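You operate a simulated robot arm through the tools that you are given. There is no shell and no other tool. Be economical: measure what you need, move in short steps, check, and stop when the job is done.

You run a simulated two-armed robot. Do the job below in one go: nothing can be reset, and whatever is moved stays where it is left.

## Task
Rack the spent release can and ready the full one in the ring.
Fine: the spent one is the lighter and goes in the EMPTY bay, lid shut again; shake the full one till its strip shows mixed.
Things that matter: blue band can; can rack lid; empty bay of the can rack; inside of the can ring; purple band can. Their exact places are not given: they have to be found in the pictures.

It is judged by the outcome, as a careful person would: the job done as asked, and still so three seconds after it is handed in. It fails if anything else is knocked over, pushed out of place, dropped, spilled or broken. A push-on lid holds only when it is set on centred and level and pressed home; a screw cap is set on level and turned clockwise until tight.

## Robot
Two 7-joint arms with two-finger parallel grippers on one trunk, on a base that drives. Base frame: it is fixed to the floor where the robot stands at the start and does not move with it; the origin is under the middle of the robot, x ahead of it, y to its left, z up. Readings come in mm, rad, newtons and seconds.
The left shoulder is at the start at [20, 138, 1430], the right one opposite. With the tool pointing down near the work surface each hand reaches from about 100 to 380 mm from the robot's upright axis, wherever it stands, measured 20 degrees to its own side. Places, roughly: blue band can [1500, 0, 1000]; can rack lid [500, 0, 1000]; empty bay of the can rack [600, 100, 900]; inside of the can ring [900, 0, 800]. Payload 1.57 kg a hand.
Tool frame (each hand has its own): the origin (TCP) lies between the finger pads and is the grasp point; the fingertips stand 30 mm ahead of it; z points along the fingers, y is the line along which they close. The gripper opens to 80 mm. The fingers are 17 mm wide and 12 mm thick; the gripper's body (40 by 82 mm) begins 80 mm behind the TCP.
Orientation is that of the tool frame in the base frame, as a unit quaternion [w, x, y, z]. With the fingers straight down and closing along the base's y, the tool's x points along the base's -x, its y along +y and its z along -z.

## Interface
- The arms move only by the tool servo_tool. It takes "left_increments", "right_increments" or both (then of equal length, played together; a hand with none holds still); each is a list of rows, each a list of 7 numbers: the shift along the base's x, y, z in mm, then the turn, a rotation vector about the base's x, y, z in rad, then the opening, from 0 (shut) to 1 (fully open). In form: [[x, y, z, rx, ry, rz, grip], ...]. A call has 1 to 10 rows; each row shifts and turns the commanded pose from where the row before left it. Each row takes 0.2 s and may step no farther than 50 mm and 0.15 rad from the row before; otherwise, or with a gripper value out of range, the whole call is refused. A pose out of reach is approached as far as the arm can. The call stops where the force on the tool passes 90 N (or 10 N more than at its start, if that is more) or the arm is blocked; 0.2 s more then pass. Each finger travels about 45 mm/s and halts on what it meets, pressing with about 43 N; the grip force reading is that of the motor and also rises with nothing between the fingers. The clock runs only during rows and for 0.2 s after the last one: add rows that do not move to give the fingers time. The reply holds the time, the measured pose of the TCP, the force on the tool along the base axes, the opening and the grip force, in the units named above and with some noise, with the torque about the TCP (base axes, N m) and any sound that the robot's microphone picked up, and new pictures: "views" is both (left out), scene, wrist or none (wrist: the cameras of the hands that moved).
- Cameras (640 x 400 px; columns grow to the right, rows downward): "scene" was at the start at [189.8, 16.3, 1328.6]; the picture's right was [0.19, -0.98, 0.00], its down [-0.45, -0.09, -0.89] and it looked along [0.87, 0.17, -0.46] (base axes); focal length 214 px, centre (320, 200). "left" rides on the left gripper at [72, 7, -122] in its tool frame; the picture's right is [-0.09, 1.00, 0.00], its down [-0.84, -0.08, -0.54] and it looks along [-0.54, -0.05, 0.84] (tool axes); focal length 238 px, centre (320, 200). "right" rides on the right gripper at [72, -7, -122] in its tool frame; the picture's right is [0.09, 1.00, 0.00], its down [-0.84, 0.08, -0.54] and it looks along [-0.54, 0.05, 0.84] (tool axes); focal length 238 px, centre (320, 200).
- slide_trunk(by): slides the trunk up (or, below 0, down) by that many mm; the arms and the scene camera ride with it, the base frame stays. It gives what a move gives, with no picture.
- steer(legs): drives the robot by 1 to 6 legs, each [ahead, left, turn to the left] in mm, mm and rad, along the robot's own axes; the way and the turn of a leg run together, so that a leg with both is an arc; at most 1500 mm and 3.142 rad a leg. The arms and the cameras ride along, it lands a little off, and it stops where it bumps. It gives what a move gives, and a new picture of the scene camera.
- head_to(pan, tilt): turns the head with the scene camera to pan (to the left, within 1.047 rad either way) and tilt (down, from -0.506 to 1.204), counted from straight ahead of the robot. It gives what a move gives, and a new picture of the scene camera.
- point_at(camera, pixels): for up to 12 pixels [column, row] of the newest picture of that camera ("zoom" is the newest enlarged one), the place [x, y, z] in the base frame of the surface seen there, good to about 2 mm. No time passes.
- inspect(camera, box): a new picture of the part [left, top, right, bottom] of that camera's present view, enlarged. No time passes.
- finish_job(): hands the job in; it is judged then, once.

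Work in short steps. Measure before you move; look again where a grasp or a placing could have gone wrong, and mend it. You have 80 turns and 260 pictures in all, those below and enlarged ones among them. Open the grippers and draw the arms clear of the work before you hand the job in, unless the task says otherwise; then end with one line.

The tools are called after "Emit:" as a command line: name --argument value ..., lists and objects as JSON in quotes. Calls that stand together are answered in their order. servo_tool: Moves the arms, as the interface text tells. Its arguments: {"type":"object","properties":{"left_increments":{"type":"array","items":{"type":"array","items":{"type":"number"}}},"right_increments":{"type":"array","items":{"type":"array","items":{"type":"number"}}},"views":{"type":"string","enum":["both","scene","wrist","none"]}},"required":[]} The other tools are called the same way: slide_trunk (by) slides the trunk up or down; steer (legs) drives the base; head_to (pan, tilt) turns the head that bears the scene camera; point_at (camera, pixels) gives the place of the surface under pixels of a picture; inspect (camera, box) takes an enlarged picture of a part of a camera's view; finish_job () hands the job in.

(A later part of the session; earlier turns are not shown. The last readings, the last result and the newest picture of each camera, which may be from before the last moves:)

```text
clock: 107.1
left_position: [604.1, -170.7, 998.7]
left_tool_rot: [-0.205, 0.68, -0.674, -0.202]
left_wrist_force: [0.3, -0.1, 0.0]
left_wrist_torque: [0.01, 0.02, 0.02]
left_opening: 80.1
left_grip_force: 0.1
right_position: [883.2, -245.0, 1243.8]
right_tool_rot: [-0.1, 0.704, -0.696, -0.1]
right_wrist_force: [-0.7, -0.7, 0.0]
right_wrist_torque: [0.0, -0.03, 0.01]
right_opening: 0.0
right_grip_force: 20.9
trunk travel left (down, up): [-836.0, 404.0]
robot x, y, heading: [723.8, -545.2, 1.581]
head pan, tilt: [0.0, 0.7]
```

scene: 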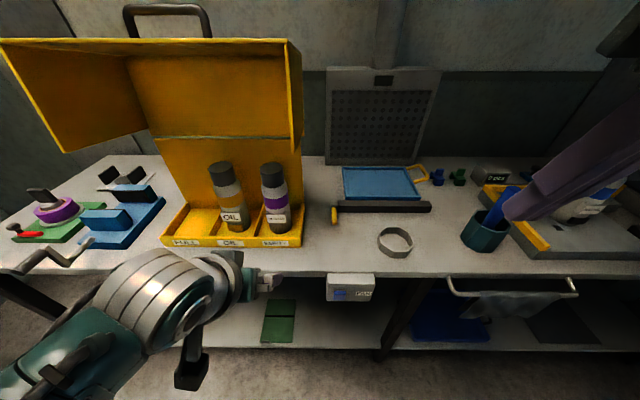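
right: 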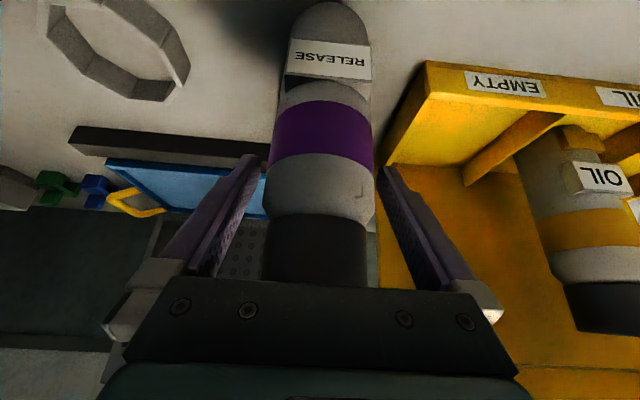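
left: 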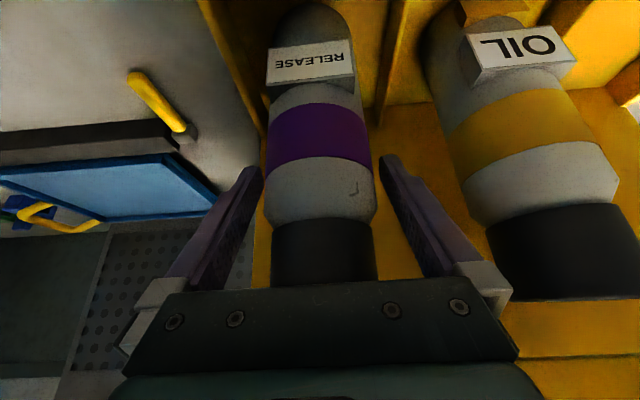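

The purple can stands in the EMPTY bay. Before shutting the lid I confirm by weighing the blue can: drive right along the bench with the left hand open and pitched.

Emit:
servo_tool --left_increments '[[0, 0, 30, 0, 0, 0, 1], [0, 0, 30, 0, 0, 0, 1]]' --views "none"

Emit:
steer --legs '[[0, -808, -0.01]]'

Emit:
head_to --pan 0.2 --tilt 0.7

Emit:
inspect --camera "left" --box '[160, 0, 480, 300]'

```text
clock: 107.7
left_position: [602.5, -169.1, 1060.7]
left_tool_rot: [-0.204, 0.68, -0.674, -0.203]
left_wrist_force: [-0.6, -0.5, -0.2]
left_wrist_torque: [-0.03, 0.02, 0.01]
left_opening: 80.1
left_grip_force: 0.1
right_position: [882.5, -245.4, 1243.9]
right_tool_rot: [-0.1, 0.704, -0.696, -0.1]
right_wrist_force: [0.0, 0.3, 0.5]
right_wrist_torque: [0.03, 0.04, 0.02]
right_opening: 0.0
right_grip_force: 21.0
trunk travel left (down, up): [-836.0, 404.0]
robot x, y, heading: [730.3, -546.6, 1.586]
head pan, tilt: [0.0, 0.7]
```

```text
clock: 111.9
left_position: [1379.9, -161.9, 1059.8]
left_tool_rot: [-0.205, 0.68, -0.674, -0.202]
left_wrist_force: [0.1, 0.2, -0.3]
left_wrist_torque: [-0.03, 0.0, 0.02]
left_opening: 80.1
left_grip_force: 0.1
right_position: [1660.2, -236.0, 1244.3]
right_tool_rot: [-0.1, 0.705, -0.695, -0.1]
right_wrist_force: [-0.4, -0.2, 0.2]
right_wrist_torque: [0.01, 0.03, 0.05]
right_opening: 0.0
right_grip_force: 21.1
trunk travel left (down, up): [-836.0, 404.0]
robot x, y, heading: [1505.2, -539.3, 1.579]
head pan, tilt: [0.0, 0.7]
```

scene: 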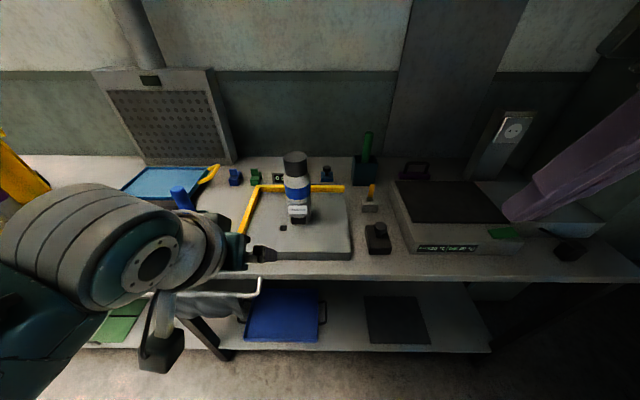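

```text
clock: 112.7
left_position: [1379.2, -161.0, 1060.3]
left_tool_rot: [-0.204, 0.681, -0.674, -0.203]
left_wrist_force: [-1.0, -0.4, -0.2]
left_wrist_torque: [0.01, -0.01, 0.01]
left_opening: 80.1
left_grip_force: 0.0
right_position: [1661.0, -236.5, 1241.8]
right_tool_rot: [-0.1, 0.705, -0.695, -0.1]
right_wrist_force: [-0.5, -0.3, 0.4]
right_wrist_torque: [0.02, 0.02, 0.03]
right_opening: 0.0
right_grip_force: 21.6
trunk travel left (down, up): [-836.0, 404.0]
robot x, y, heading: [1507.8, -540.5, 1.583]
head pan, tilt: [0.201, 0.7]
```

scene: 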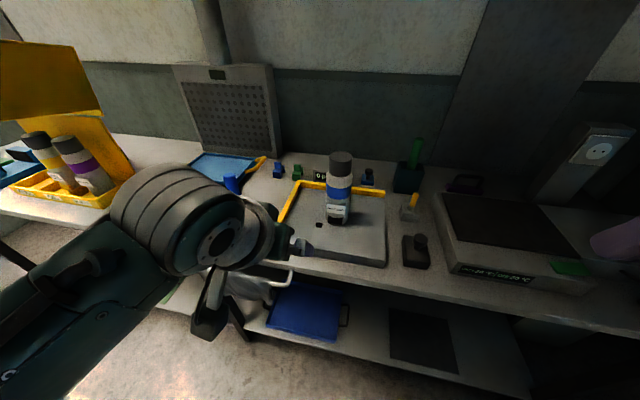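

```text
1.33 times, centred on (320, 150) of left
```

zoom: 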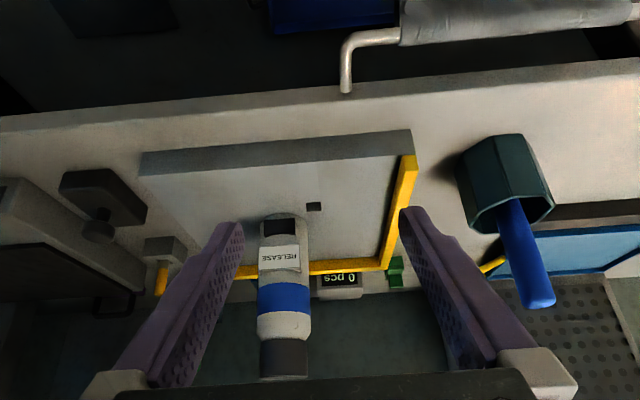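

The blue can shows a dark strip below its tag. I measure the can.

Emit:
point_at --camera "zoom" --pixels '[[284, 372], [284, 345], [262, 350], [306, 350], [284, 300], [259, 300], [310, 300], [284, 228], [350, 240]]'

Emit:
inspect --camera "scene" --box '[270, 130, 440, 280]'

Emit:
point_at --camera "zoom" --pixels '[[264, 90], [225, 95], [304, 95], [262, 210], [218, 210], [306, 210], [262, 265], [255, 340], [258, 310], [530, 130]]'

```text
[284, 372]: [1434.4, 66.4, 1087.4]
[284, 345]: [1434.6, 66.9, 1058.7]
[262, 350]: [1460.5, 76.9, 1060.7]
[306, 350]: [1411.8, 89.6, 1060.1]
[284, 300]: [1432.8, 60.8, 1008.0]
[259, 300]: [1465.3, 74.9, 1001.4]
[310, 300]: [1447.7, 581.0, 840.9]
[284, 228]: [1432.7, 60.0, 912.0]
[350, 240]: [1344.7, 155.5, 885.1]
```

```text
2.67 times, centred on (355, 205) of scene
```

zoom: 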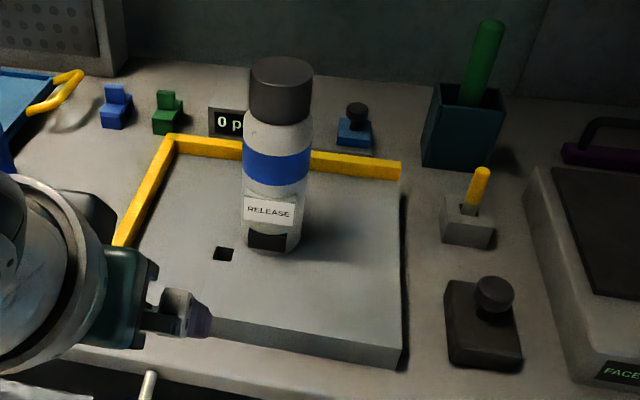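

```text
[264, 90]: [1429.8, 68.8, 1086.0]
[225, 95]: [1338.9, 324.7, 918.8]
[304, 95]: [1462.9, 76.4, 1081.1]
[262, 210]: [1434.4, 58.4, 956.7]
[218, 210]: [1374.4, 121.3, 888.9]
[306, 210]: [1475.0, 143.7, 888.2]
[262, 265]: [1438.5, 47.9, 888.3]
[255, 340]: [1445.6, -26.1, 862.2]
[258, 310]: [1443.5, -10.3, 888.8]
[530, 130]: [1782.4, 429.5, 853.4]
```

Blue can axis ≈ (1435, 93), base ≈886. I line up in x, set the height and drive most of the way in.

Emit:
servo_tool --left_increments '[[0, 0, -18, 0, 0, 0, 1], [0, 0, -17, 0, 0, 0, 1]]' --views "none"

Emit:
steer --legs '[[0, -56, -0.01], [170, 0, 0]]'

Emit:
inspect --camera "left" --box '[160, 0, 480, 300]'

Emit:
point_at --camera "zoom" --pixels '[[250, 250], [300, 250], [350, 250], [300, 300], [320, 200], [320, 150]]'

```text
clock: 113.3
left_position: [1380.0, -161.0, 1024.8]
left_tool_rot: [-0.204, 0.681, -0.673, -0.202]
left_wrist_force: [0.1, 0.4, -1.0]
left_wrist_torque: [-0.02, -0.01, -0.05]
left_opening: 80.2
left_grip_force: 0.1
right_position: [1660.9, -235.7, 1243.1]
right_tool_rot: [-0.099, 0.705, -0.695, -0.101]
right_wrist_force: [-0.1, -0.1, -0.1]
right_wrist_torque: [0.04, -0.01, -0.01]
right_opening: 0.2
right_grip_force: 21.1
trunk travel left (down, up): [-836.0, 404.0]
robot x, y, heading: [1506.0, -543.5, 1.578]
head pan, tilt: [0.201, 0.7]
```

```text
clock: 115.3
left_position: [1438.3, 13.5, 1025.9]
left_tool_rot: [0.205, -0.677, 0.678, 0.2]
left_wrist_force: [0.4, -0.3, -0.6]
left_wrist_torque: [0.01, 0.02, -0.01]
left_opening: 80.3
left_grip_force: 0.0
right_position: [1719.6, -65.0, 1244.5]
right_tool_rot: [-0.101, 0.701, -0.699, -0.099]
right_wrist_force: [0.0, 0.4, 0.0]
right_wrist_torque: [0.02, 0.0, 0.02]
right_opening: 0.0
right_grip_force: 21.4
trunk travel left (down, up): [-836.0, 404.0]
robot x, y, heading: [1559.8, -370.0, 1.572]
head pan, tilt: [0.201, 0.7]
```

scene: 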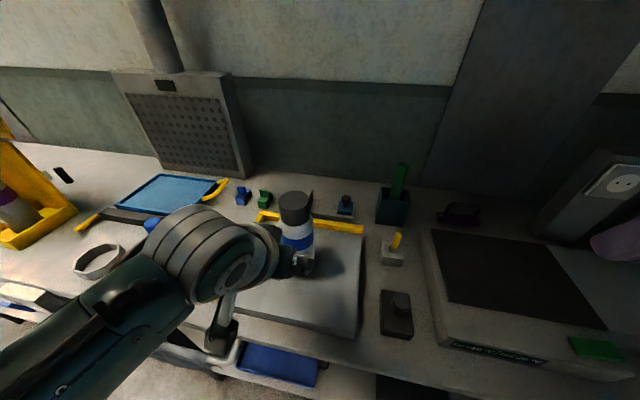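

```text
1.33 times, centred on (320, 150) of left
```

zoom: 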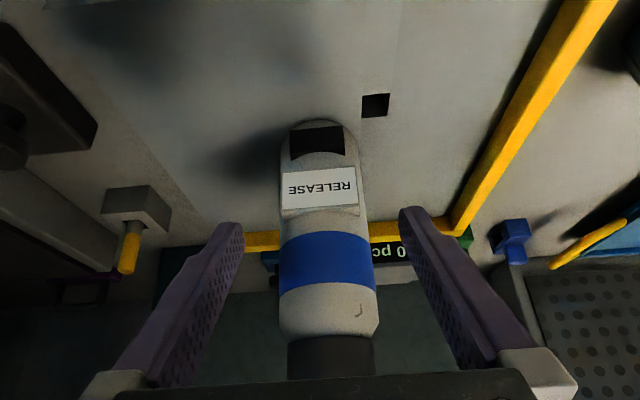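

```text
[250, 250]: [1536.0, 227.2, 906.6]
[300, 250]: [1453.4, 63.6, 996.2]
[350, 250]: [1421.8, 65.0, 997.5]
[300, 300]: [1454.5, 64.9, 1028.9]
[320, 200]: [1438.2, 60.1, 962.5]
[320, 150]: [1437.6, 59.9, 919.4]
```

The can is centred within ~4 mm. I trim x by -4 and drive the last 78 mm, then close.

Emit:
servo_tool --left_increments '[[-4, 0, 0, 0, 0, 0, 1], [0, 0, 0, 0, 0, 0, 1]]' --views "none"

Emit:
steer --legs '[[77, 0, 0]]'

Emit:
inspect --camera "left" --box '[160, 0, 480, 300]'

```text
clock: 115.9
left_position: [1435.7, 13.0, 1024.0]
left_tool_rot: [0.205, -0.677, 0.678, 0.201]
left_wrist_force: [-0.2, -0.1, 1.0]
left_wrist_torque: [-0.05, -0.03, 0.02]
left_opening: 79.9
left_grip_force: 0.0
right_position: [1720.3, -64.1, 1243.6]
right_tool_rot: [-0.1, 0.7, -0.7, -0.099]
right_wrist_force: [0.0, -0.8, -0.4]
right_wrist_torque: [0.0, -0.02, -0.01]
right_opening: 0.0
right_grip_force: 21.1
trunk travel left (down, up): [-836.0, 404.0]
robot x, y, heading: [1556.7, -366.1, 1.567]
head pan, tilt: [0.201, 0.7]
```

```text
clock: 116.9
left_position: [1435.9, 89.2, 1023.2]
left_tool_rot: [0.206, -0.676, 0.679, 0.2]
left_wrist_force: [0.3, -0.3, 0.0]
left_wrist_torque: [-0.01, 0.0, 0.0]
left_opening: 80.0
left_grip_force: 0.0
right_position: [1720.0, 12.6, 1243.8]
right_tool_rot: [0.1, -0.699, 0.701, 0.098]
right_wrist_force: [0.3, 0.9, 1.2]
right_wrist_torque: [-0.01, 0.0, 0.04]
right_opening: 0.1
right_grip_force: 22.2
trunk travel left (down, up): [-836.0, 404.0]
robot x, y, heading: [1561.2, -287.6, 1.564]
head pan, tilt: [0.201, 0.7]
```

scene: 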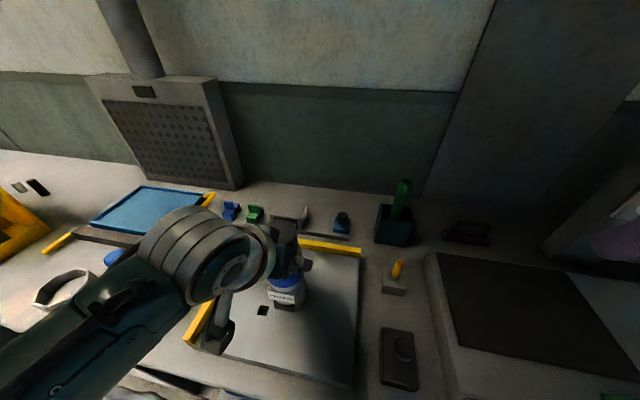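

```text
1.33 times, centred on (320, 150) of left
```

zoom: 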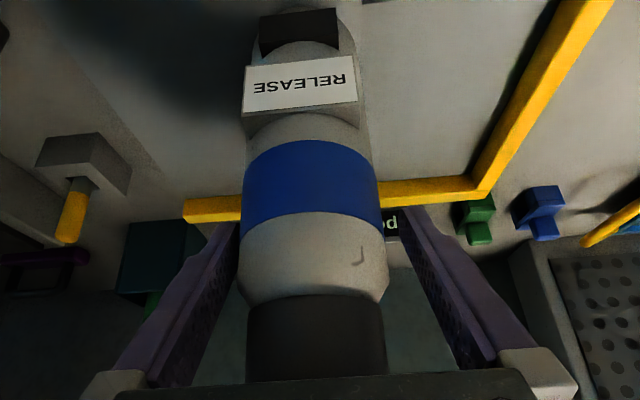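

The fingers are around it. I close and lift 80 mm to weigh.

Emit:
servo_tool --left_increments '[[0, 2, 0, 0, 0, 0, 1], [0, 0, 0, 0, 0, 0, 0.6], [0, 0, 0, 0, 0, 0, 0.2], [0, 0, 0, 0, 0, 0, 0.2], [0, 0, 15, 0, 0, 0, 0.2], [0, 0, 30, 0, 0, 0, 0.2], [0, 0, 35, 0, 0, 0, 0.2], [0, 0, 0, 0, 0, 0, 0.2], [0, 0, 0, 0, 0, 0, 0.2]]' --views "both"

Emit:
servo_tool --left_increments '[[0, 0, 0, 0, 0, 0, 0.2], [0, 0, 0, 0, 0, 0, 0.2]]' --views "none"

```text
clock: 118.9
left_position: [1437.2, 92.7, 1102.3]
left_tool_rot: [0.205, -0.676, 0.679, 0.199]
left_wrist_force: [-0.3, 0.7, -4.5]
left_wrist_torque: [-0.02, 0.02, -0.01]
left_opening: 65.6
left_grip_force: 43.3
right_position: [1721.3, 12.8, 1243.4]
right_tool_rot: [0.1, -0.7, 0.701, 0.098]
right_wrist_force: [-0.2, 0.8, 0.8]
right_wrist_torque: [0.02, 0.01, 0.01]
right_opening: 0.3
right_grip_force: 21.4
trunk travel left (down, up): [-836.0, 404.0]
robot x, y, heading: [1559.4, -290.5, 1.569]
head pan, tilt: [0.201, 0.7]
```

scene: 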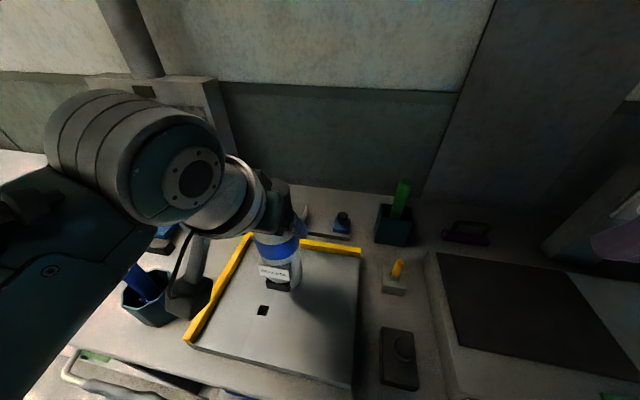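
left: 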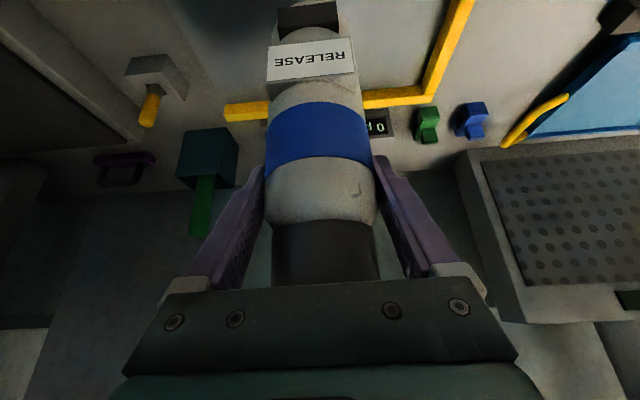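

```text
clock: 119.5
left_position: [1436.7, 92.7, 1102.7]
left_tool_rot: [0.205, -0.676, 0.679, 0.2]
left_wrist_force: [0.8, -1.9, -5.4]
left_wrist_torque: [0.0, 0.01, -0.01]
left_opening: 65.2
left_grip_force: 43.3
right_position: [1720.5, 12.5, 1243.3]
right_tool_rot: [0.099, -0.699, 0.701, 0.098]
right_wrist_force: [0.3, 0.6, -0.4]
right_wrist_torque: [-0.02, 0.03, 0.02]
right_opening: 0.3
right_grip_force: 21.3
trunk travel left (down, up): [-836.0, 404.0]
robot x, y, heading: [1560.8, -290.0, 1.572]
head pan, tilt: [0.201, 0.7]
```

Blue reads ~-5 N against purple's ~-1.2 N: blue is the full one. I back off into free space and shake it up and down.

Emit:
steer --legs '[[-240, 0, 0]]'

Emit:
servo_tool --left_increments '[[0, 0, 48, 0, 0, 0, 0.2], [0, 0, -48, 0, 0, 0, 0.2], [0, 0, 48, 0, 0, 0, 0.2], [0, 0, -48, 0, 0, 0, 0.2], [0, 0, 48, 0, 0, 0, 0.2], [0, 0, -48, 0, 0, 0, 0.2], [0, 0, 48, 0, 0, 0, 0.2], [0, 0, -48, 0, 0, 0, 0.2], [0, 0, 48, 0, 0, 0, 0.2], [0, 0, -48, 0, 0, 0, 0.2]]' --views "wrist"

Emit:
inspect --camera "left" --box '[230, 0, 410, 200]'

```text
clock: 121.3
left_position: [1435.8, -153.2, 1103.1]
left_tool_rot: [-0.204, 0.678, -0.677, -0.2]
left_wrist_force: [0.6, 0.6, -4.4]
left_wrist_torque: [-0.03, 0.05, -0.01]
left_opening: 65.6
left_grip_force: 42.4
right_position: [1719.7, -230.6, 1243.9]
right_tool_rot: [-0.1, 0.701, -0.7, -0.099]
right_wrist_force: [-0.3, 0.5, 0.3]
right_wrist_torque: [0.02, 0.03, 0.02]
right_opening: 0.3
right_grip_force: 21.3
trunk travel left (down, up): [-836.0, 404.0]
robot x, y, heading: [1560.2, -532.5, 1.57]
head pan, tilt: [0.201, 0.7]
```

scene: 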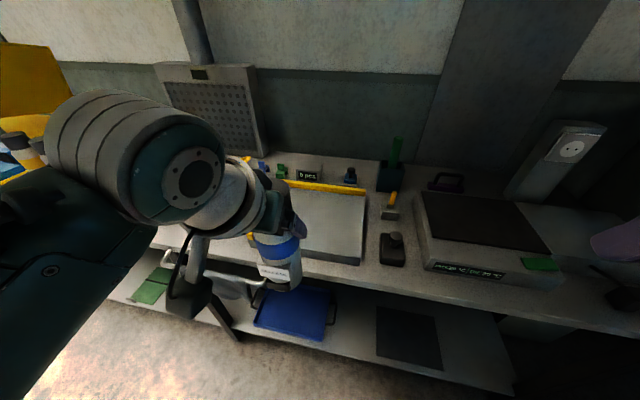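

```text
clock: 123.5
left_position: [1436.0, -153.5, 1103.7]
left_tool_rot: [0.205, -0.677, 0.678, 0.2]
left_wrist_force: [-1.0, -0.7, -5.0]
left_wrist_torque: [-0.04, 0.0, 0.03]
left_opening: 65.3
left_grip_force: 43.2
right_position: [1718.9, -232.3, 1244.0]
right_tool_rot: [-0.099, 0.701, -0.7, -0.099]
right_wrist_force: [-0.6, 0.0, 0.4]
right_wrist_torque: [0.01, 0.01, 0.01]
right_opening: 0.0
right_grip_force: 21.3
trunk travel left (down, up): [-836.0, 404.0]
robot x, y, heading: [1560.4, -532.0, 1.574]
head pan, tilt: [0.201, 0.7]
```

left: 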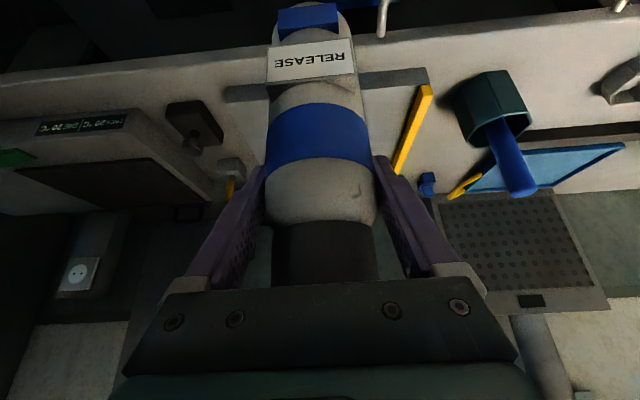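

```text
2.00 times, centred on (320, 100) of left
```

zoom: 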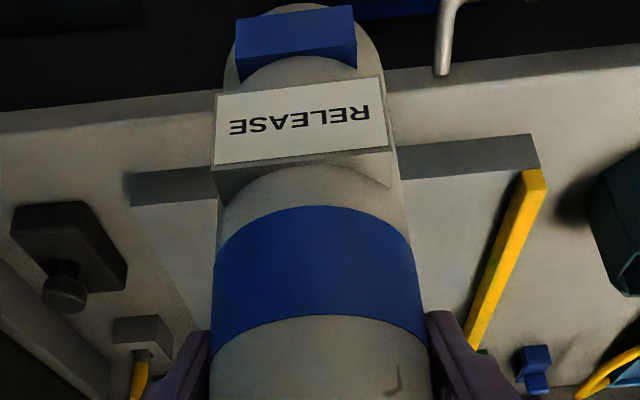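

The strip changed from black to blue, like the OIL can's strip matching its band. I shake once more to see whether it is final.

Emit:
servo_tool --left_increments '[[0, 0, 48, 0, 0, 0, 0.2], [0, 0, -48, 0, 0, 0, 0.2], [0, 0, 48, 0, 0, 0, 0.2], [0, 0, -48, 0, 0, 0, 0.2], [0, 0, 48, 0, 0, 0, 0.2], [0, 0, -48, 0, 0, 0, 0.2], [0, 0, 0, 0, 0, 0, 0.2]]' --views "none"

Emit:
inspect --camera "left" --box '[230, 0, 410, 200]'

Emit:
steer --legs '[[0, 506, 0]]'

Emit:
head_to --pan 0.1 --tilt 0.85

```text
clock: 125.1
left_position: [1437.0, -150.7, 1103.3]
left_tool_rot: [0.205, -0.677, 0.678, 0.201]
left_wrist_force: [-0.1, 0.5, -4.8]
left_wrist_torque: [-0.03, 0.01, -0.03]
left_opening: 65.3
left_grip_force: 43.1
right_position: [1719.4, -231.6, 1243.8]
right_tool_rot: [-0.1, 0.701, -0.699, -0.098]
right_wrist_force: [0.5, 0.3, 0.9]
right_wrist_torque: [0.02, -0.03, 0.0]
right_opening: 0.0
right_grip_force: 21.0
trunk travel left (down, up): [-836.0, 404.0]
robot x, y, heading: [1560.2, -535.7, 1.574]
head pan, tilt: [0.201, 0.7]
```

```text
2.00 times, centred on (320, 100) of left
```

zoom: 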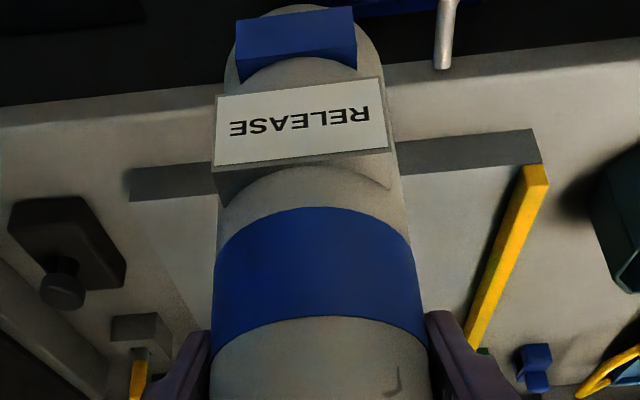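

```text
clock: 128.1
left_position: [933.1, -151.9, 1105.9]
left_tool_rot: [-0.204, 0.679, -0.676, -0.201]
left_wrist_force: [0.1, -0.7, -5.2]
left_wrist_torque: [0.02, 0.02, -0.04]
left_opening: 65.1
left_grip_force: 43.4
right_position: [1213.6, -231.9, 1243.1]
right_tool_rot: [-0.1, 0.703, -0.698, -0.1]
right_wrist_force: [-1.1, -0.5, -0.1]
right_wrist_torque: [-0.01, -0.02, -0.01]
right_opening: 0.0
right_grip_force: 21.7
trunk travel left (down, up): [-836.0, 404.0]
robot x, y, heading: [1059.3, -532.2, 1.576]
head pan, tilt: [0.201, 0.7]
```

scene: 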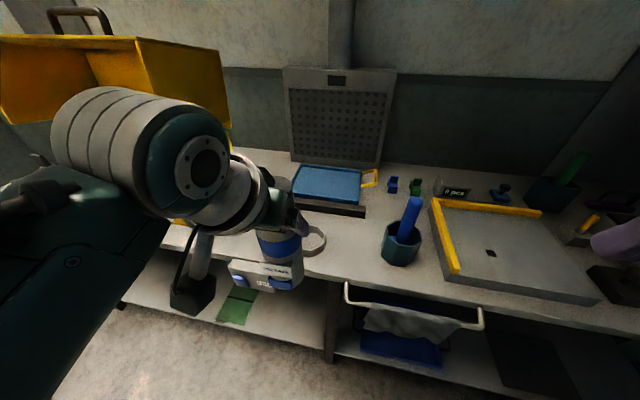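

```text
clock: 128.8
left_position: [933.0, -152.1, 1102.8]
left_tool_rot: [-0.204, 0.679, -0.676, -0.201]
left_wrist_force: [-0.6, -0.6, -5.2]
left_wrist_torque: [0.02, 0.04, -0.02]
left_opening: 65.7
left_grip_force: 43.2
right_position: [1214.7, -232.1, 1243.7]
right_tool_rot: [-0.1, 0.702, -0.698, -0.099]
right_wrist_force: [0.3, -0.5, -0.2]
right_wrist_torque: [-0.02, 0.0, 0.01]
right_opening: 0.3
right_grip_force: 21.4
trunk travel left (down, up): [-836.0, 404.0]
robot x, y, heading: [1055.1, -535.5, 1.579]
head pan, tilt: [0.099, 0.85]
```

scene: 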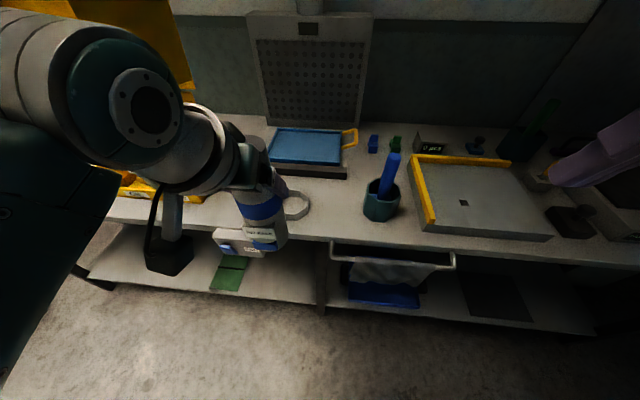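

The strip stays blue: mixed. Now I measure the ring from the left wrist camera.

Emit:
inspect --camera "left" --box '[0, 0, 640, 400]'

Emit:
inspect --camera "right" --box '[0, 0, 640, 400]'

```text
1.00 times, centred on (320, 200) of left (not enlarged: the box is as wide or as high as the picture)
```

zoom: 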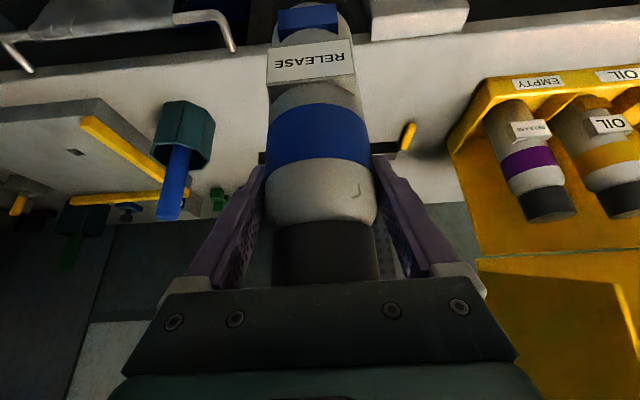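

```text
1.00 times, centred on (320, 200) of right (not enlarged: the box is as wide or as high as the picture)
```

zoom: 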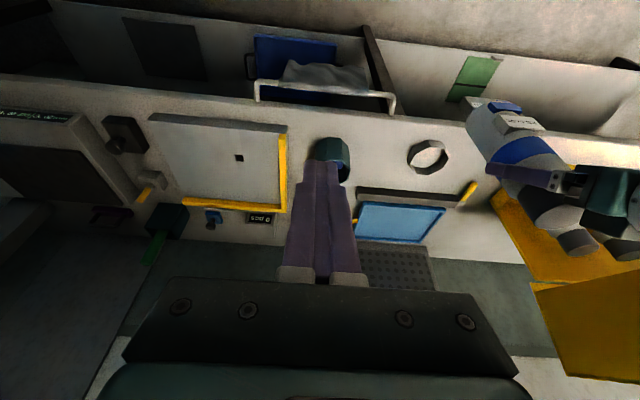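

The right wrist camera sees the ring at (428,157); I enlarge and measure it.

Emit:
inspect --camera "right" --box '[388, 125, 468, 185]'

```text
6.67 times, centred on (428, 155) of right
```

zoom: 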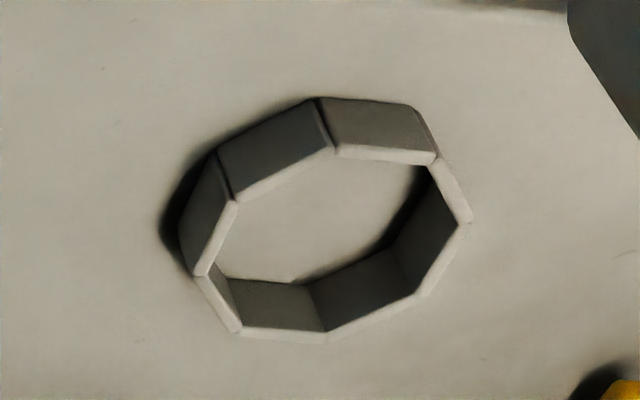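

Emit:
point_at --camera "zoom" --pixels '[[234, 200], [335, 150], [436, 160], [468, 220], [422, 293], [327, 335], [240, 328], [202, 274], [330, 245], [285, 176], [375, 314]]'

```text
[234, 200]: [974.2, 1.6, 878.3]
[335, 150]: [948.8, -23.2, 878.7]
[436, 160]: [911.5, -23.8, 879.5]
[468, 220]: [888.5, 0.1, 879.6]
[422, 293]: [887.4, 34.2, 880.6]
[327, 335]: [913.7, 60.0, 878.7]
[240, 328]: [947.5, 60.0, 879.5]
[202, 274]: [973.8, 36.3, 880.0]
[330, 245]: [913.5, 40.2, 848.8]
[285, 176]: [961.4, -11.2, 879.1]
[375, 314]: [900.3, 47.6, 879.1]
```

Ring centre ≈ (930.7, 18), inner half-width ~39, against the can's radius 32.5. I drive ahead so the can hangs over it, then check.

Emit:
steer --legs '[[170, 0, -0.004]]'

Emit:
inspect --camera "right" --box '[300, 0, 640, 300]'

Emit:
inspect --camera "left" --box '[160, 0, 480, 200]'

```text
clock: 130.2
left_position: [934.3, 14.7, 1103.9]
left_tool_rot: [0.205, -0.677, 0.678, 0.2]
left_wrist_force: [-0.5, -0.1, -4.6]
left_wrist_torque: [0.0, -0.04, -0.04]
left_opening: 65.4
left_grip_force: 43.3
right_position: [1215.3, -66.4, 1243.1]
right_tool_rot: [-0.1, 0.701, -0.699, -0.099]
right_wrist_force: [-0.7, 0.0, 1.0]
right_wrist_torque: [0.03, -0.01, 0.01]
right_opening: 0.4
right_grip_force: 21.0
trunk travel left (down, up): [-836.0, 404.0]
robot x, y, heading: [1053.8, -366.6, 1.572]
head pan, tilt: [0.099, 0.85]
```

scene: 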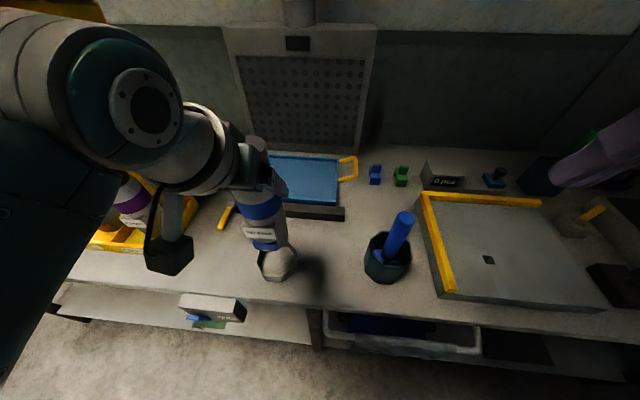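

```text
1.33 times, centred on (470, 150) of right
```

zoom: 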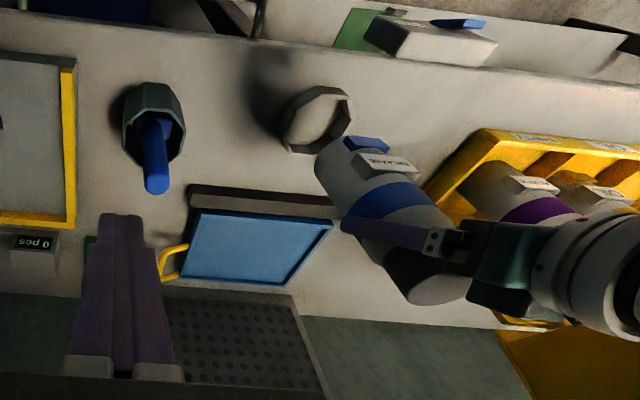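

```text
2.00 times, centred on (320, 100) of left
```

zoom: 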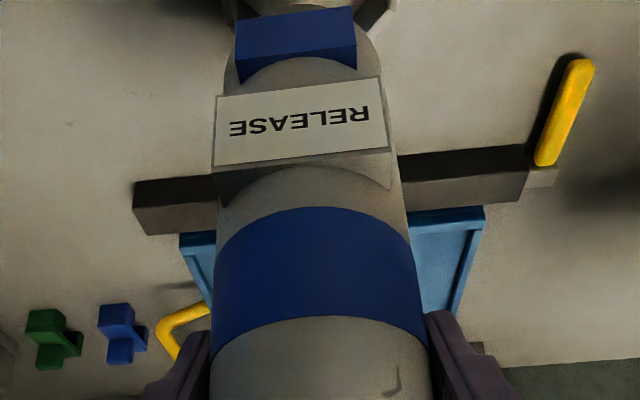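

I trim (-3.5, +4.5) and lower to just above the ring, then look from the right wrist and scene.

Emit:
servo_tool --left_increments '[[-3.5, 4.5, -25, 0, 0, 0, 0.2], [0, 0, -30, 0, 0, 0, 0.2], [0, 0, -22, 0, 0, 0, 0.2], [0, 0, 0, 0, 0, 0, 0.2], [0, 0, 0, 0, 0, 0, 0.2]]' --views "none"

Emit:
inspect --camera "right" --box '[420, 30, 580, 150]'

Emit:
inspect --camera "scene" --box '[200, 170, 340, 300]'

```text
clock: 131.4
left_position: [931.3, 19.5, 1026.7]
left_tool_rot: [-0.205, 0.678, -0.677, -0.2]
left_wrist_force: [-0.2, -0.4, -4.7]
left_wrist_torque: [0.0, -0.01, 0.02]
left_opening: 65.5
left_grip_force: 42.6
right_position: [1214.8, -66.6, 1243.9]
right_tool_rot: [-0.1, 0.701, -0.699, -0.099]
right_wrist_force: [0.1, 0.0, -0.5]
right_wrist_torque: [-0.01, 0.0, -0.03]
right_opening: 0.0
right_grip_force: 21.3
trunk travel left (down, up): [-836.0, 404.0]
robot x, y, heading: [1056.2, -366.7, 1.575]
head pan, tilt: [0.099, 0.85]
```

```text
3.33 times, centred on (500, 90) of right
```

zoom: 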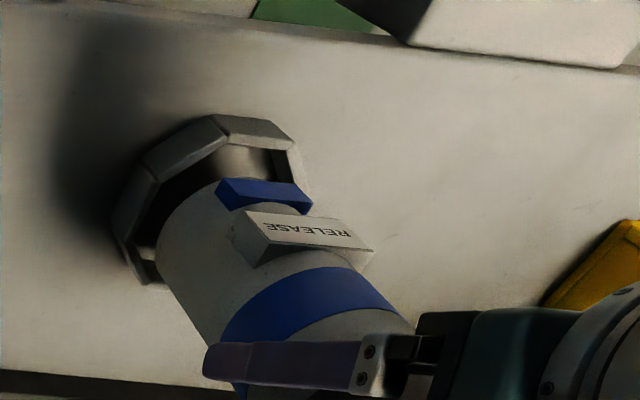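

```text
3.08 times, centred on (270, 235) of scene
```

zoom: 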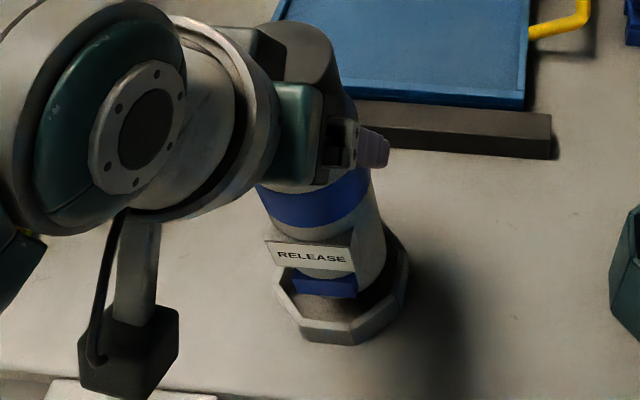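

Looks aligned; I measure the strip's face and the ring's rim to check clearance before lowering.

Emit:
point_at --camera "zoom" --pixels '[[325, 287], [296, 280], [355, 290], [350, 330], [310, 325], [283, 290], [402, 270], [390, 240], [370, 265], [325, 296]]'

```text
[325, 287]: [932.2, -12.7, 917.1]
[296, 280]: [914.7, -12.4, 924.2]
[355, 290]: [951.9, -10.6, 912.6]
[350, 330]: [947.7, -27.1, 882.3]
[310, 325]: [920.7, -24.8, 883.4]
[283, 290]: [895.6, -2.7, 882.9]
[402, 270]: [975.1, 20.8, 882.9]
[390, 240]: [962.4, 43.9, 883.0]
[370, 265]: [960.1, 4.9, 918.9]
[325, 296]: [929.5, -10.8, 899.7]
```

Strip face (y -12.6) clears the rim (inner ≈ -21) nicely. I lower, slowly at the end.

Emit:
servo_tool --left_increments '[[0, 0, -12, 0, 0, 0, 0.2], [0, 0, -12, 0, 0, 0, 0.2], [0, 0, -10, 0, 0, 0, 0.2], [0, 0, -3, 0, 0, 0, 0.2], [0, 0, -1, 0, 0, 0, 0.2], [0, 0, -1, 0, 0, 0, 0.2], [0, 0, 0, 0, 0, 0, 0.2]]' --views "scene"

```text
clock: 133.0
left_position: [930.6, 19.6, 987.5]
left_tool_rot: [0.206, -0.677, 0.677, 0.201]
left_wrist_force: [0.8, -2.6, 2.0]
left_wrist_torque: [-0.24, 0.21, 0.02]
left_opening: 65.5
left_grip_force: 42.8
right_position: [1215.2, -65.7, 1243.3]
right_tool_rot: [-0.1, 0.701, -0.7, -0.099]
right_wrist_force: [0.2, -0.2, -0.6]
right_wrist_torque: [-0.02, 0.02, 0.01]
right_opening: 0.0
right_grip_force: 20.7
trunk travel left (down, up): [-836.0, 404.0]
robot x, y, heading: [1055.8, -365.5, 1.572]
head pan, tilt: [0.099, 0.85]
```

scene: 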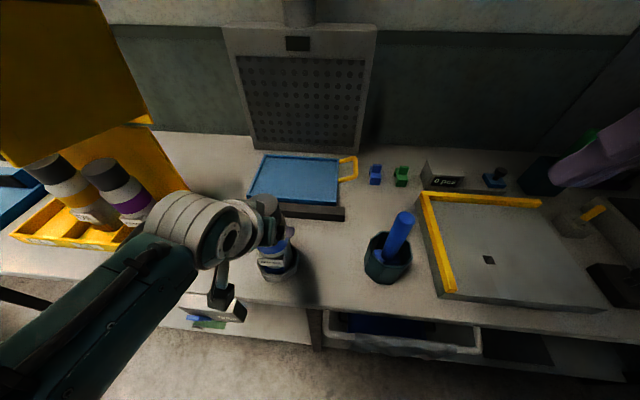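

Contact at the expected bench height. I release and back straight out.

Emit:
servo_tool --left_increments '[[0, 0, 0, 0, 0, 0, 1], [0, 0, 0, 0, 0, 0, 1], [0, 0, 0, 0, 0, 0, 1], [0, 0, 0, 0, 0, 0, 1]]' --views "none"

Emit:
steer --legs '[[-200, 0, 0]]'

Emit:
inspect --camera "left" --box '[200, 0, 440, 200]'

Emit:
inspect --camera "scene" --box '[180, 120, 400, 280]'

```text
clock: 134.0
left_position: [931.4, 19.1, 987.5]
left_tool_rot: [-0.204, 0.678, -0.677, -0.2]
left_wrist_force: [0.4, -0.4, -0.4]
left_wrist_torque: [0.0, 0.0, -0.01]
left_opening: 80.1
left_grip_force: 0.0
right_position: [1214.4, -65.5, 1244.4]
right_tool_rot: [-0.1, 0.701, -0.699, -0.1]
right_wrist_force: [-0.6, 0.2, -0.2]
right_wrist_torque: [0.01, 0.01, -0.01]
right_opening: 0.0
right_grip_force: 21.0
trunk travel left (down, up): [-836.0, 404.0]
robot x, y, heading: [1057.2, -366.8, 1.572]
head pan, tilt: [0.099, 0.85]
```

```text
clock: 135.6
left_position: [932.3, -178.5, 989.7]
left_tool_rot: [0.206, -0.676, 0.679, 0.2]
left_wrist_force: [1.2, 0.2, -0.1]
left_wrist_torque: [0.02, 0.02, -0.02]
left_opening: 79.8
left_grip_force: 0.1
right_position: [1216.5, -265.1, 1243.3]
right_tool_rot: [-0.1, 0.7, -0.7, -0.099]
right_wrist_force: [-1.1, 0.4, 0.6]
right_wrist_torque: [0.01, -0.02, 0.04]
right_opening: 0.0
right_grip_force: 21.3
trunk travel left (down, up): [-836.0, 404.0]
robot x, y, heading: [1053.5, -566.6, 1.566]
head pan, tilt: [0.099, 0.85]
```

scene: 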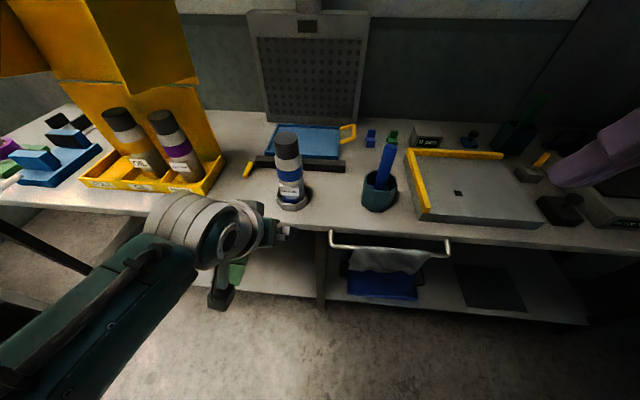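

```text
2.00 times, centred on (320, 100) of left
```

zoom: 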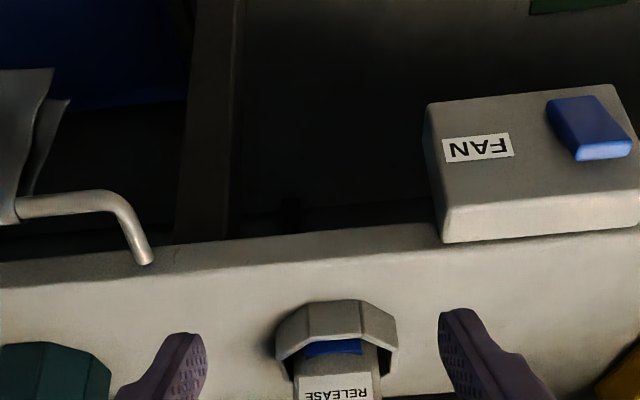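

```text
2.50 times, centred on (290, 200) of scene
```

zoom: 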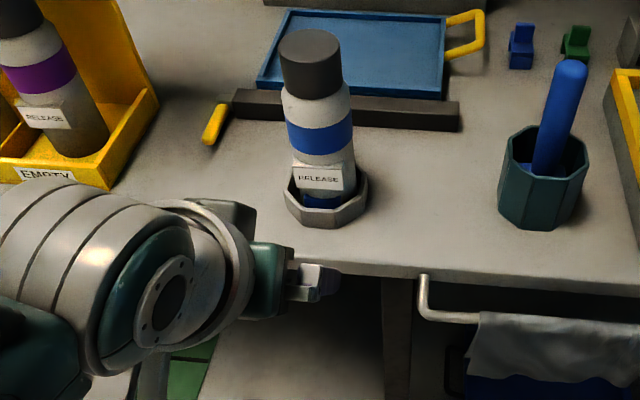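

The blue can stands in the ring with its strip showing blue. Now to shut the lid: level and close the left hand, raise the trunk, and drive in front of the rack with the hand above the handle.

Emit:
servo_tool --left_increments '[[0, 0, 30, -0.12, 0, 0, 0.5], [0, 0, 30, -0.12, 0, 0, 0], [0, 0, 30, -0.12, 0, 0, 0], [0, 0, 30, -0.12, 0, 0, 0], [0, 0, 30, -0.1, 0, 0, 0], [0, 0, 0, 0, 0, 0, 0]]' --views "none"

Emit:
slide_trunk --by 332

Emit:
steer --legs '[[0, 450, 0.005]]'

Emit:
head_to --pan 0.1 --tilt 0.9

```text
clock: 137.0
left_position: [931.4, -180.5, 1140.4]
left_tool_rot: [0.003, -0.707, 0.707, -0.003]
left_wrist_force: [0.4, -0.8, 0.2]
left_wrist_torque: [0.02, 0.0, -0.02]
left_opening: 0.0
left_grip_force: 21.2
right_position: [1216.2, -265.6, 1243.9]
right_tool_rot: [0.1, -0.7, 0.7, 0.099]
right_wrist_force: [0.5, 0.2, -0.4]
right_wrist_torque: [0.02, 0.02, 0.01]
right_opening: 0.0
right_grip_force: 21.5
trunk travel left (down, up): [-836.0, 404.0]
robot x, y, heading: [1057.4, -568.1, 1.566]
head pan, tilt: [0.099, 0.85]
```

```text
clock: 140.3
left_position: [931.7, -180.3, 1473.5]
left_tool_rot: [0.004, -0.707, 0.707, -0.002]
left_wrist_force: [0.4, -0.1, 0.3]
left_wrist_torque: [-0.03, 0.0, 0.02]
left_opening: 0.2
left_grip_force: 21.2
right_position: [1215.7, -265.5, 1574.9]
right_tool_rot: [-0.1, 0.701, -0.699, -0.099]
right_wrist_force: [0.3, -0.1, -0.1]
right_wrist_torque: [-0.01, 0.01, -0.01]
right_opening: 0.5
right_grip_force: 21.6
trunk travel left (down, up): [-1168.0, 72.0]
robot x, y, heading: [1056.4, -567.0, 1.569]
head pan, tilt: [0.099, 0.85]
```

```text
clock: 143.0
left_position: [481.3, -184.9, 1472.1]
left_tool_rot: [-0.004, 0.712, -0.702, 0.002]
left_wrist_force: [-0.2, -0.2, -0.4]
left_wrist_torque: [0.0, 0.01, 0.03]
left_opening: 0.0
left_grip_force: 20.8
right_position: [766.4, -265.1, 1576.2]
right_tool_rot: [-0.099, 0.706, -0.694, -0.1]
right_wrist_force: [1.2, 0.1, -0.1]
right_wrist_torque: [0.01, -0.01, 0.01]
right_opening: 0.0
right_grip_force: 21.1
trunk travel left (down, up): [-1168.0, 72.0]
robot x, y, heading: [611.5, -571.4, 1.583]
head pan, tilt: [0.099, 0.85]
```

scene: 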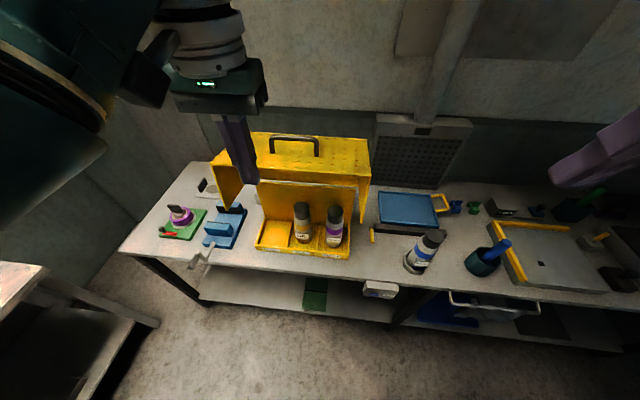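

```text
clock: 143.6
left_position: [480.4, -185.1, 1474.5]
left_tool_rot: [-0.004, 0.713, -0.701, 0.002]
left_wrist_force: [-0.4, 0.2, 0.5]
left_wrist_torque: [0.0, -0.02, -0.01]
left_opening: 0.2
left_grip_force: 20.8
right_position: [767.9, -266.5, 1575.6]
right_tool_rot: [-0.099, 0.706, -0.694, -0.1]
right_wrist_force: [0.6, 0.5, 0.2]
right_wrist_torque: [0.01, 0.02, 0.02]
right_opening: 0.0
right_grip_force: 21.0
trunk travel left (down, up): [-1168.0, 72.0]
robot x, y, heading: [613.3, -570.6, 1.586]
head pan, tilt: [0.099, 0.901]
```

scene: 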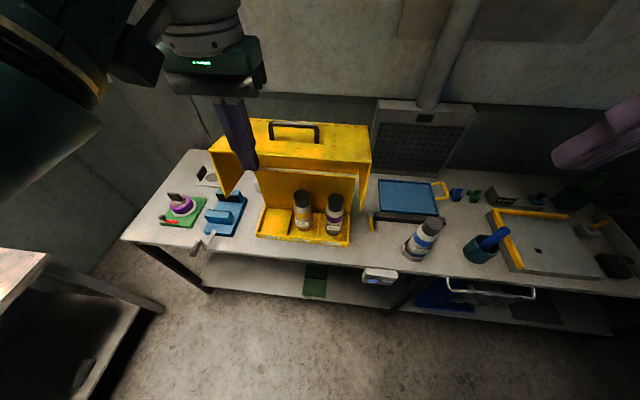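

I measure the handle and lid edges at the present opening.

Emit:
inspect --camera "scene" --box '[200, 100, 390, 220]'

Emit:
point_at --camera "zoom" --pixels '[[240, 72], [300, 78], [370, 84], [245, 110], [390, 120], [250, 170], [480, 185], [250, 78], [560, 95], [370, 130], [520, 240]]'

```text
3.33 times, centred on (295, 160) of scene
```

zoom: 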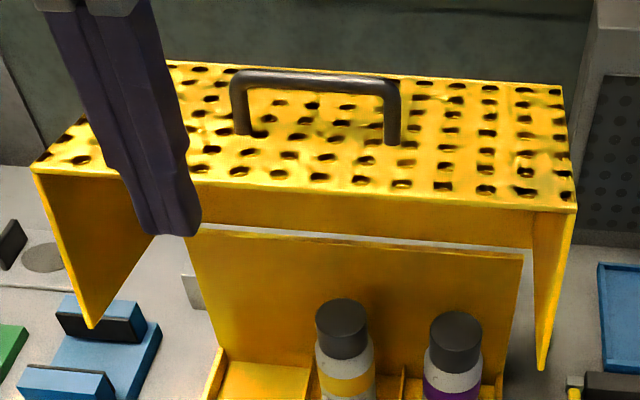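

```text
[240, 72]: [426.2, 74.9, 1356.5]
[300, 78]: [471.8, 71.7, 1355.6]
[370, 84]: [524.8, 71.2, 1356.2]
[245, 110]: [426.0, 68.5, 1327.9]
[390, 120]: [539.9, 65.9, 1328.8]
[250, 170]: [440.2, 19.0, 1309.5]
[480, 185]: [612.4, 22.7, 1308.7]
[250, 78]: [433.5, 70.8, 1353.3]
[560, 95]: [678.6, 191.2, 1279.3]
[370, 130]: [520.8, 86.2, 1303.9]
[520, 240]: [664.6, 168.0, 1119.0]
```

Bar centre ≈ (482, 76, 1349), panel ≈1302 beneath. I drive in with the fingers passing over it.

Emit:
steer --legs '[[300, 0, -0.015]]'

Emit:
inspect --camera "left" --box '[0, 0, 640, 400]'

Emit:
point_at --camera "zoom" --pixels '[[260, 120], [320, 110], [370, 120]]'

```text
clock: 145.7
left_position: [484.9, 110.9, 1472.3]
left_tool_rot: [-0.004, 0.707, -0.707, 0.003]
left_wrist_force: [-0.3, 1.2, -0.2]
left_wrist_torque: [0.0, -0.01, 0.04]
left_opening: 0.0
left_grip_force: 21.5
right_position: [770.0, 26.3, 1574.8]
right_tool_rot: [-0.1, 0.7, -0.7, -0.099]
right_wrist_force: [-0.7, 1.0, 0.5]
right_wrist_torque: [0.02, 0.01, -0.02]
right_opening: 0.0
right_grip_force: 21.0
trunk travel left (down, up): [-1168.0, 72.0]
robot x, y, heading: [607.6, -272.6, 1.57]
head pan, tilt: [0.099, 0.901]
```

scene: 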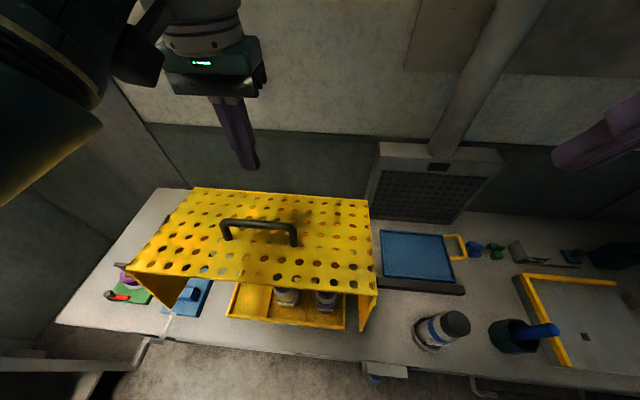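

```text
1.00 times, centred on (320, 200) of left (not enlarged: the box is as wide or as high as the picture)
```

zoom: 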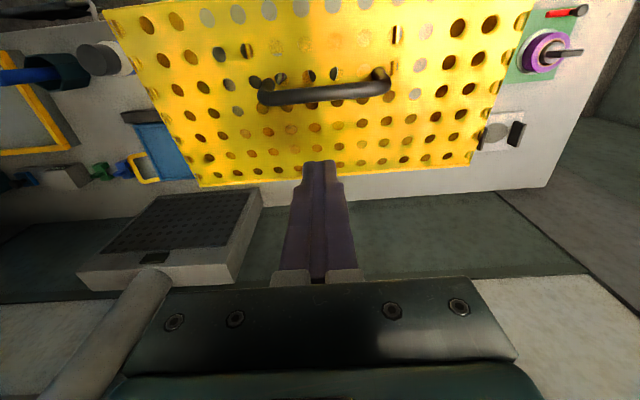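

```text
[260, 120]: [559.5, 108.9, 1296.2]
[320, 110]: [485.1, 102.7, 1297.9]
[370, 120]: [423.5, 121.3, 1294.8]
```

I lower behind the bar and pull it forward along its arc.

Emit:
servo_tool --left_increments '[[-2, -3, -40, 0, 0, 0, 0], [0, 0, -40, 0, 0, 0, 0], [0, 0, -37, 0, 0, 0, 0], [0, -16, 0, 0, 0, 0, 0], [0, -22.4, -8.4, 0, 0, 0, 0], [0, -21.4, -10.4, 0, 0, 0, 0], [0, -20.4, -12.2, 0, 0, 0, 0], [0, -19.3, -14, 0, 0, 0, 0], [0, -18, -15.9, 0, 0, 0, 0], [0, 0, 0, 0, 0, 0, 0]]' --views "both"

```text
clock: 147.9
left_position: [484.7, -8.6, 1291.6]
left_tool_rot: [-0.003, 0.707, -0.707, 0.002]
left_wrist_force: [-0.3, 3.0, -1.2]
left_wrist_torque: [0.04, 0.02, 0.01]
left_opening: 0.2
left_grip_force: 21.1
right_position: [769.0, 26.3, 1575.5]
right_tool_rot: [-0.1, 0.7, -0.7, -0.099]
right_wrist_force: [1.3, 0.7, -0.2]
right_wrist_torque: [0.01, 0.01, 0.04]
right_opening: 0.0
right_grip_force: 21.5
trunk travel left (down, up): [-1168.0, 72.0]
robot x, y, heading: [611.3, -276.3, 1.572]
head pan, tilt: [0.099, 0.901]
5 turns are left
```

scene: 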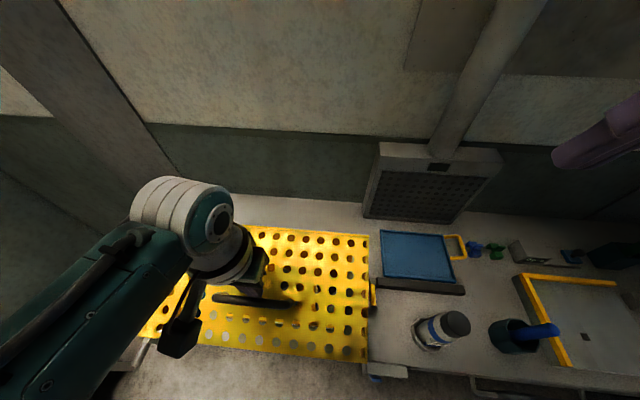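
left: 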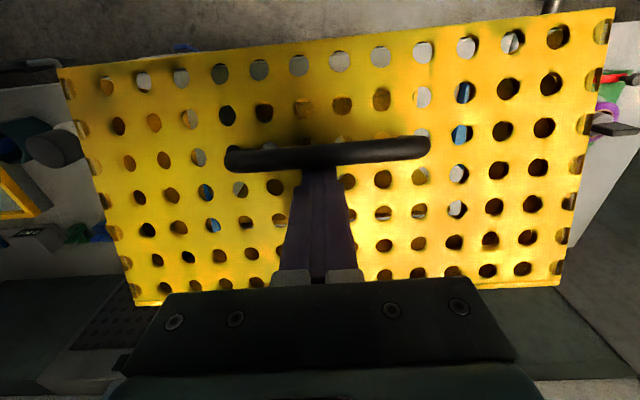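

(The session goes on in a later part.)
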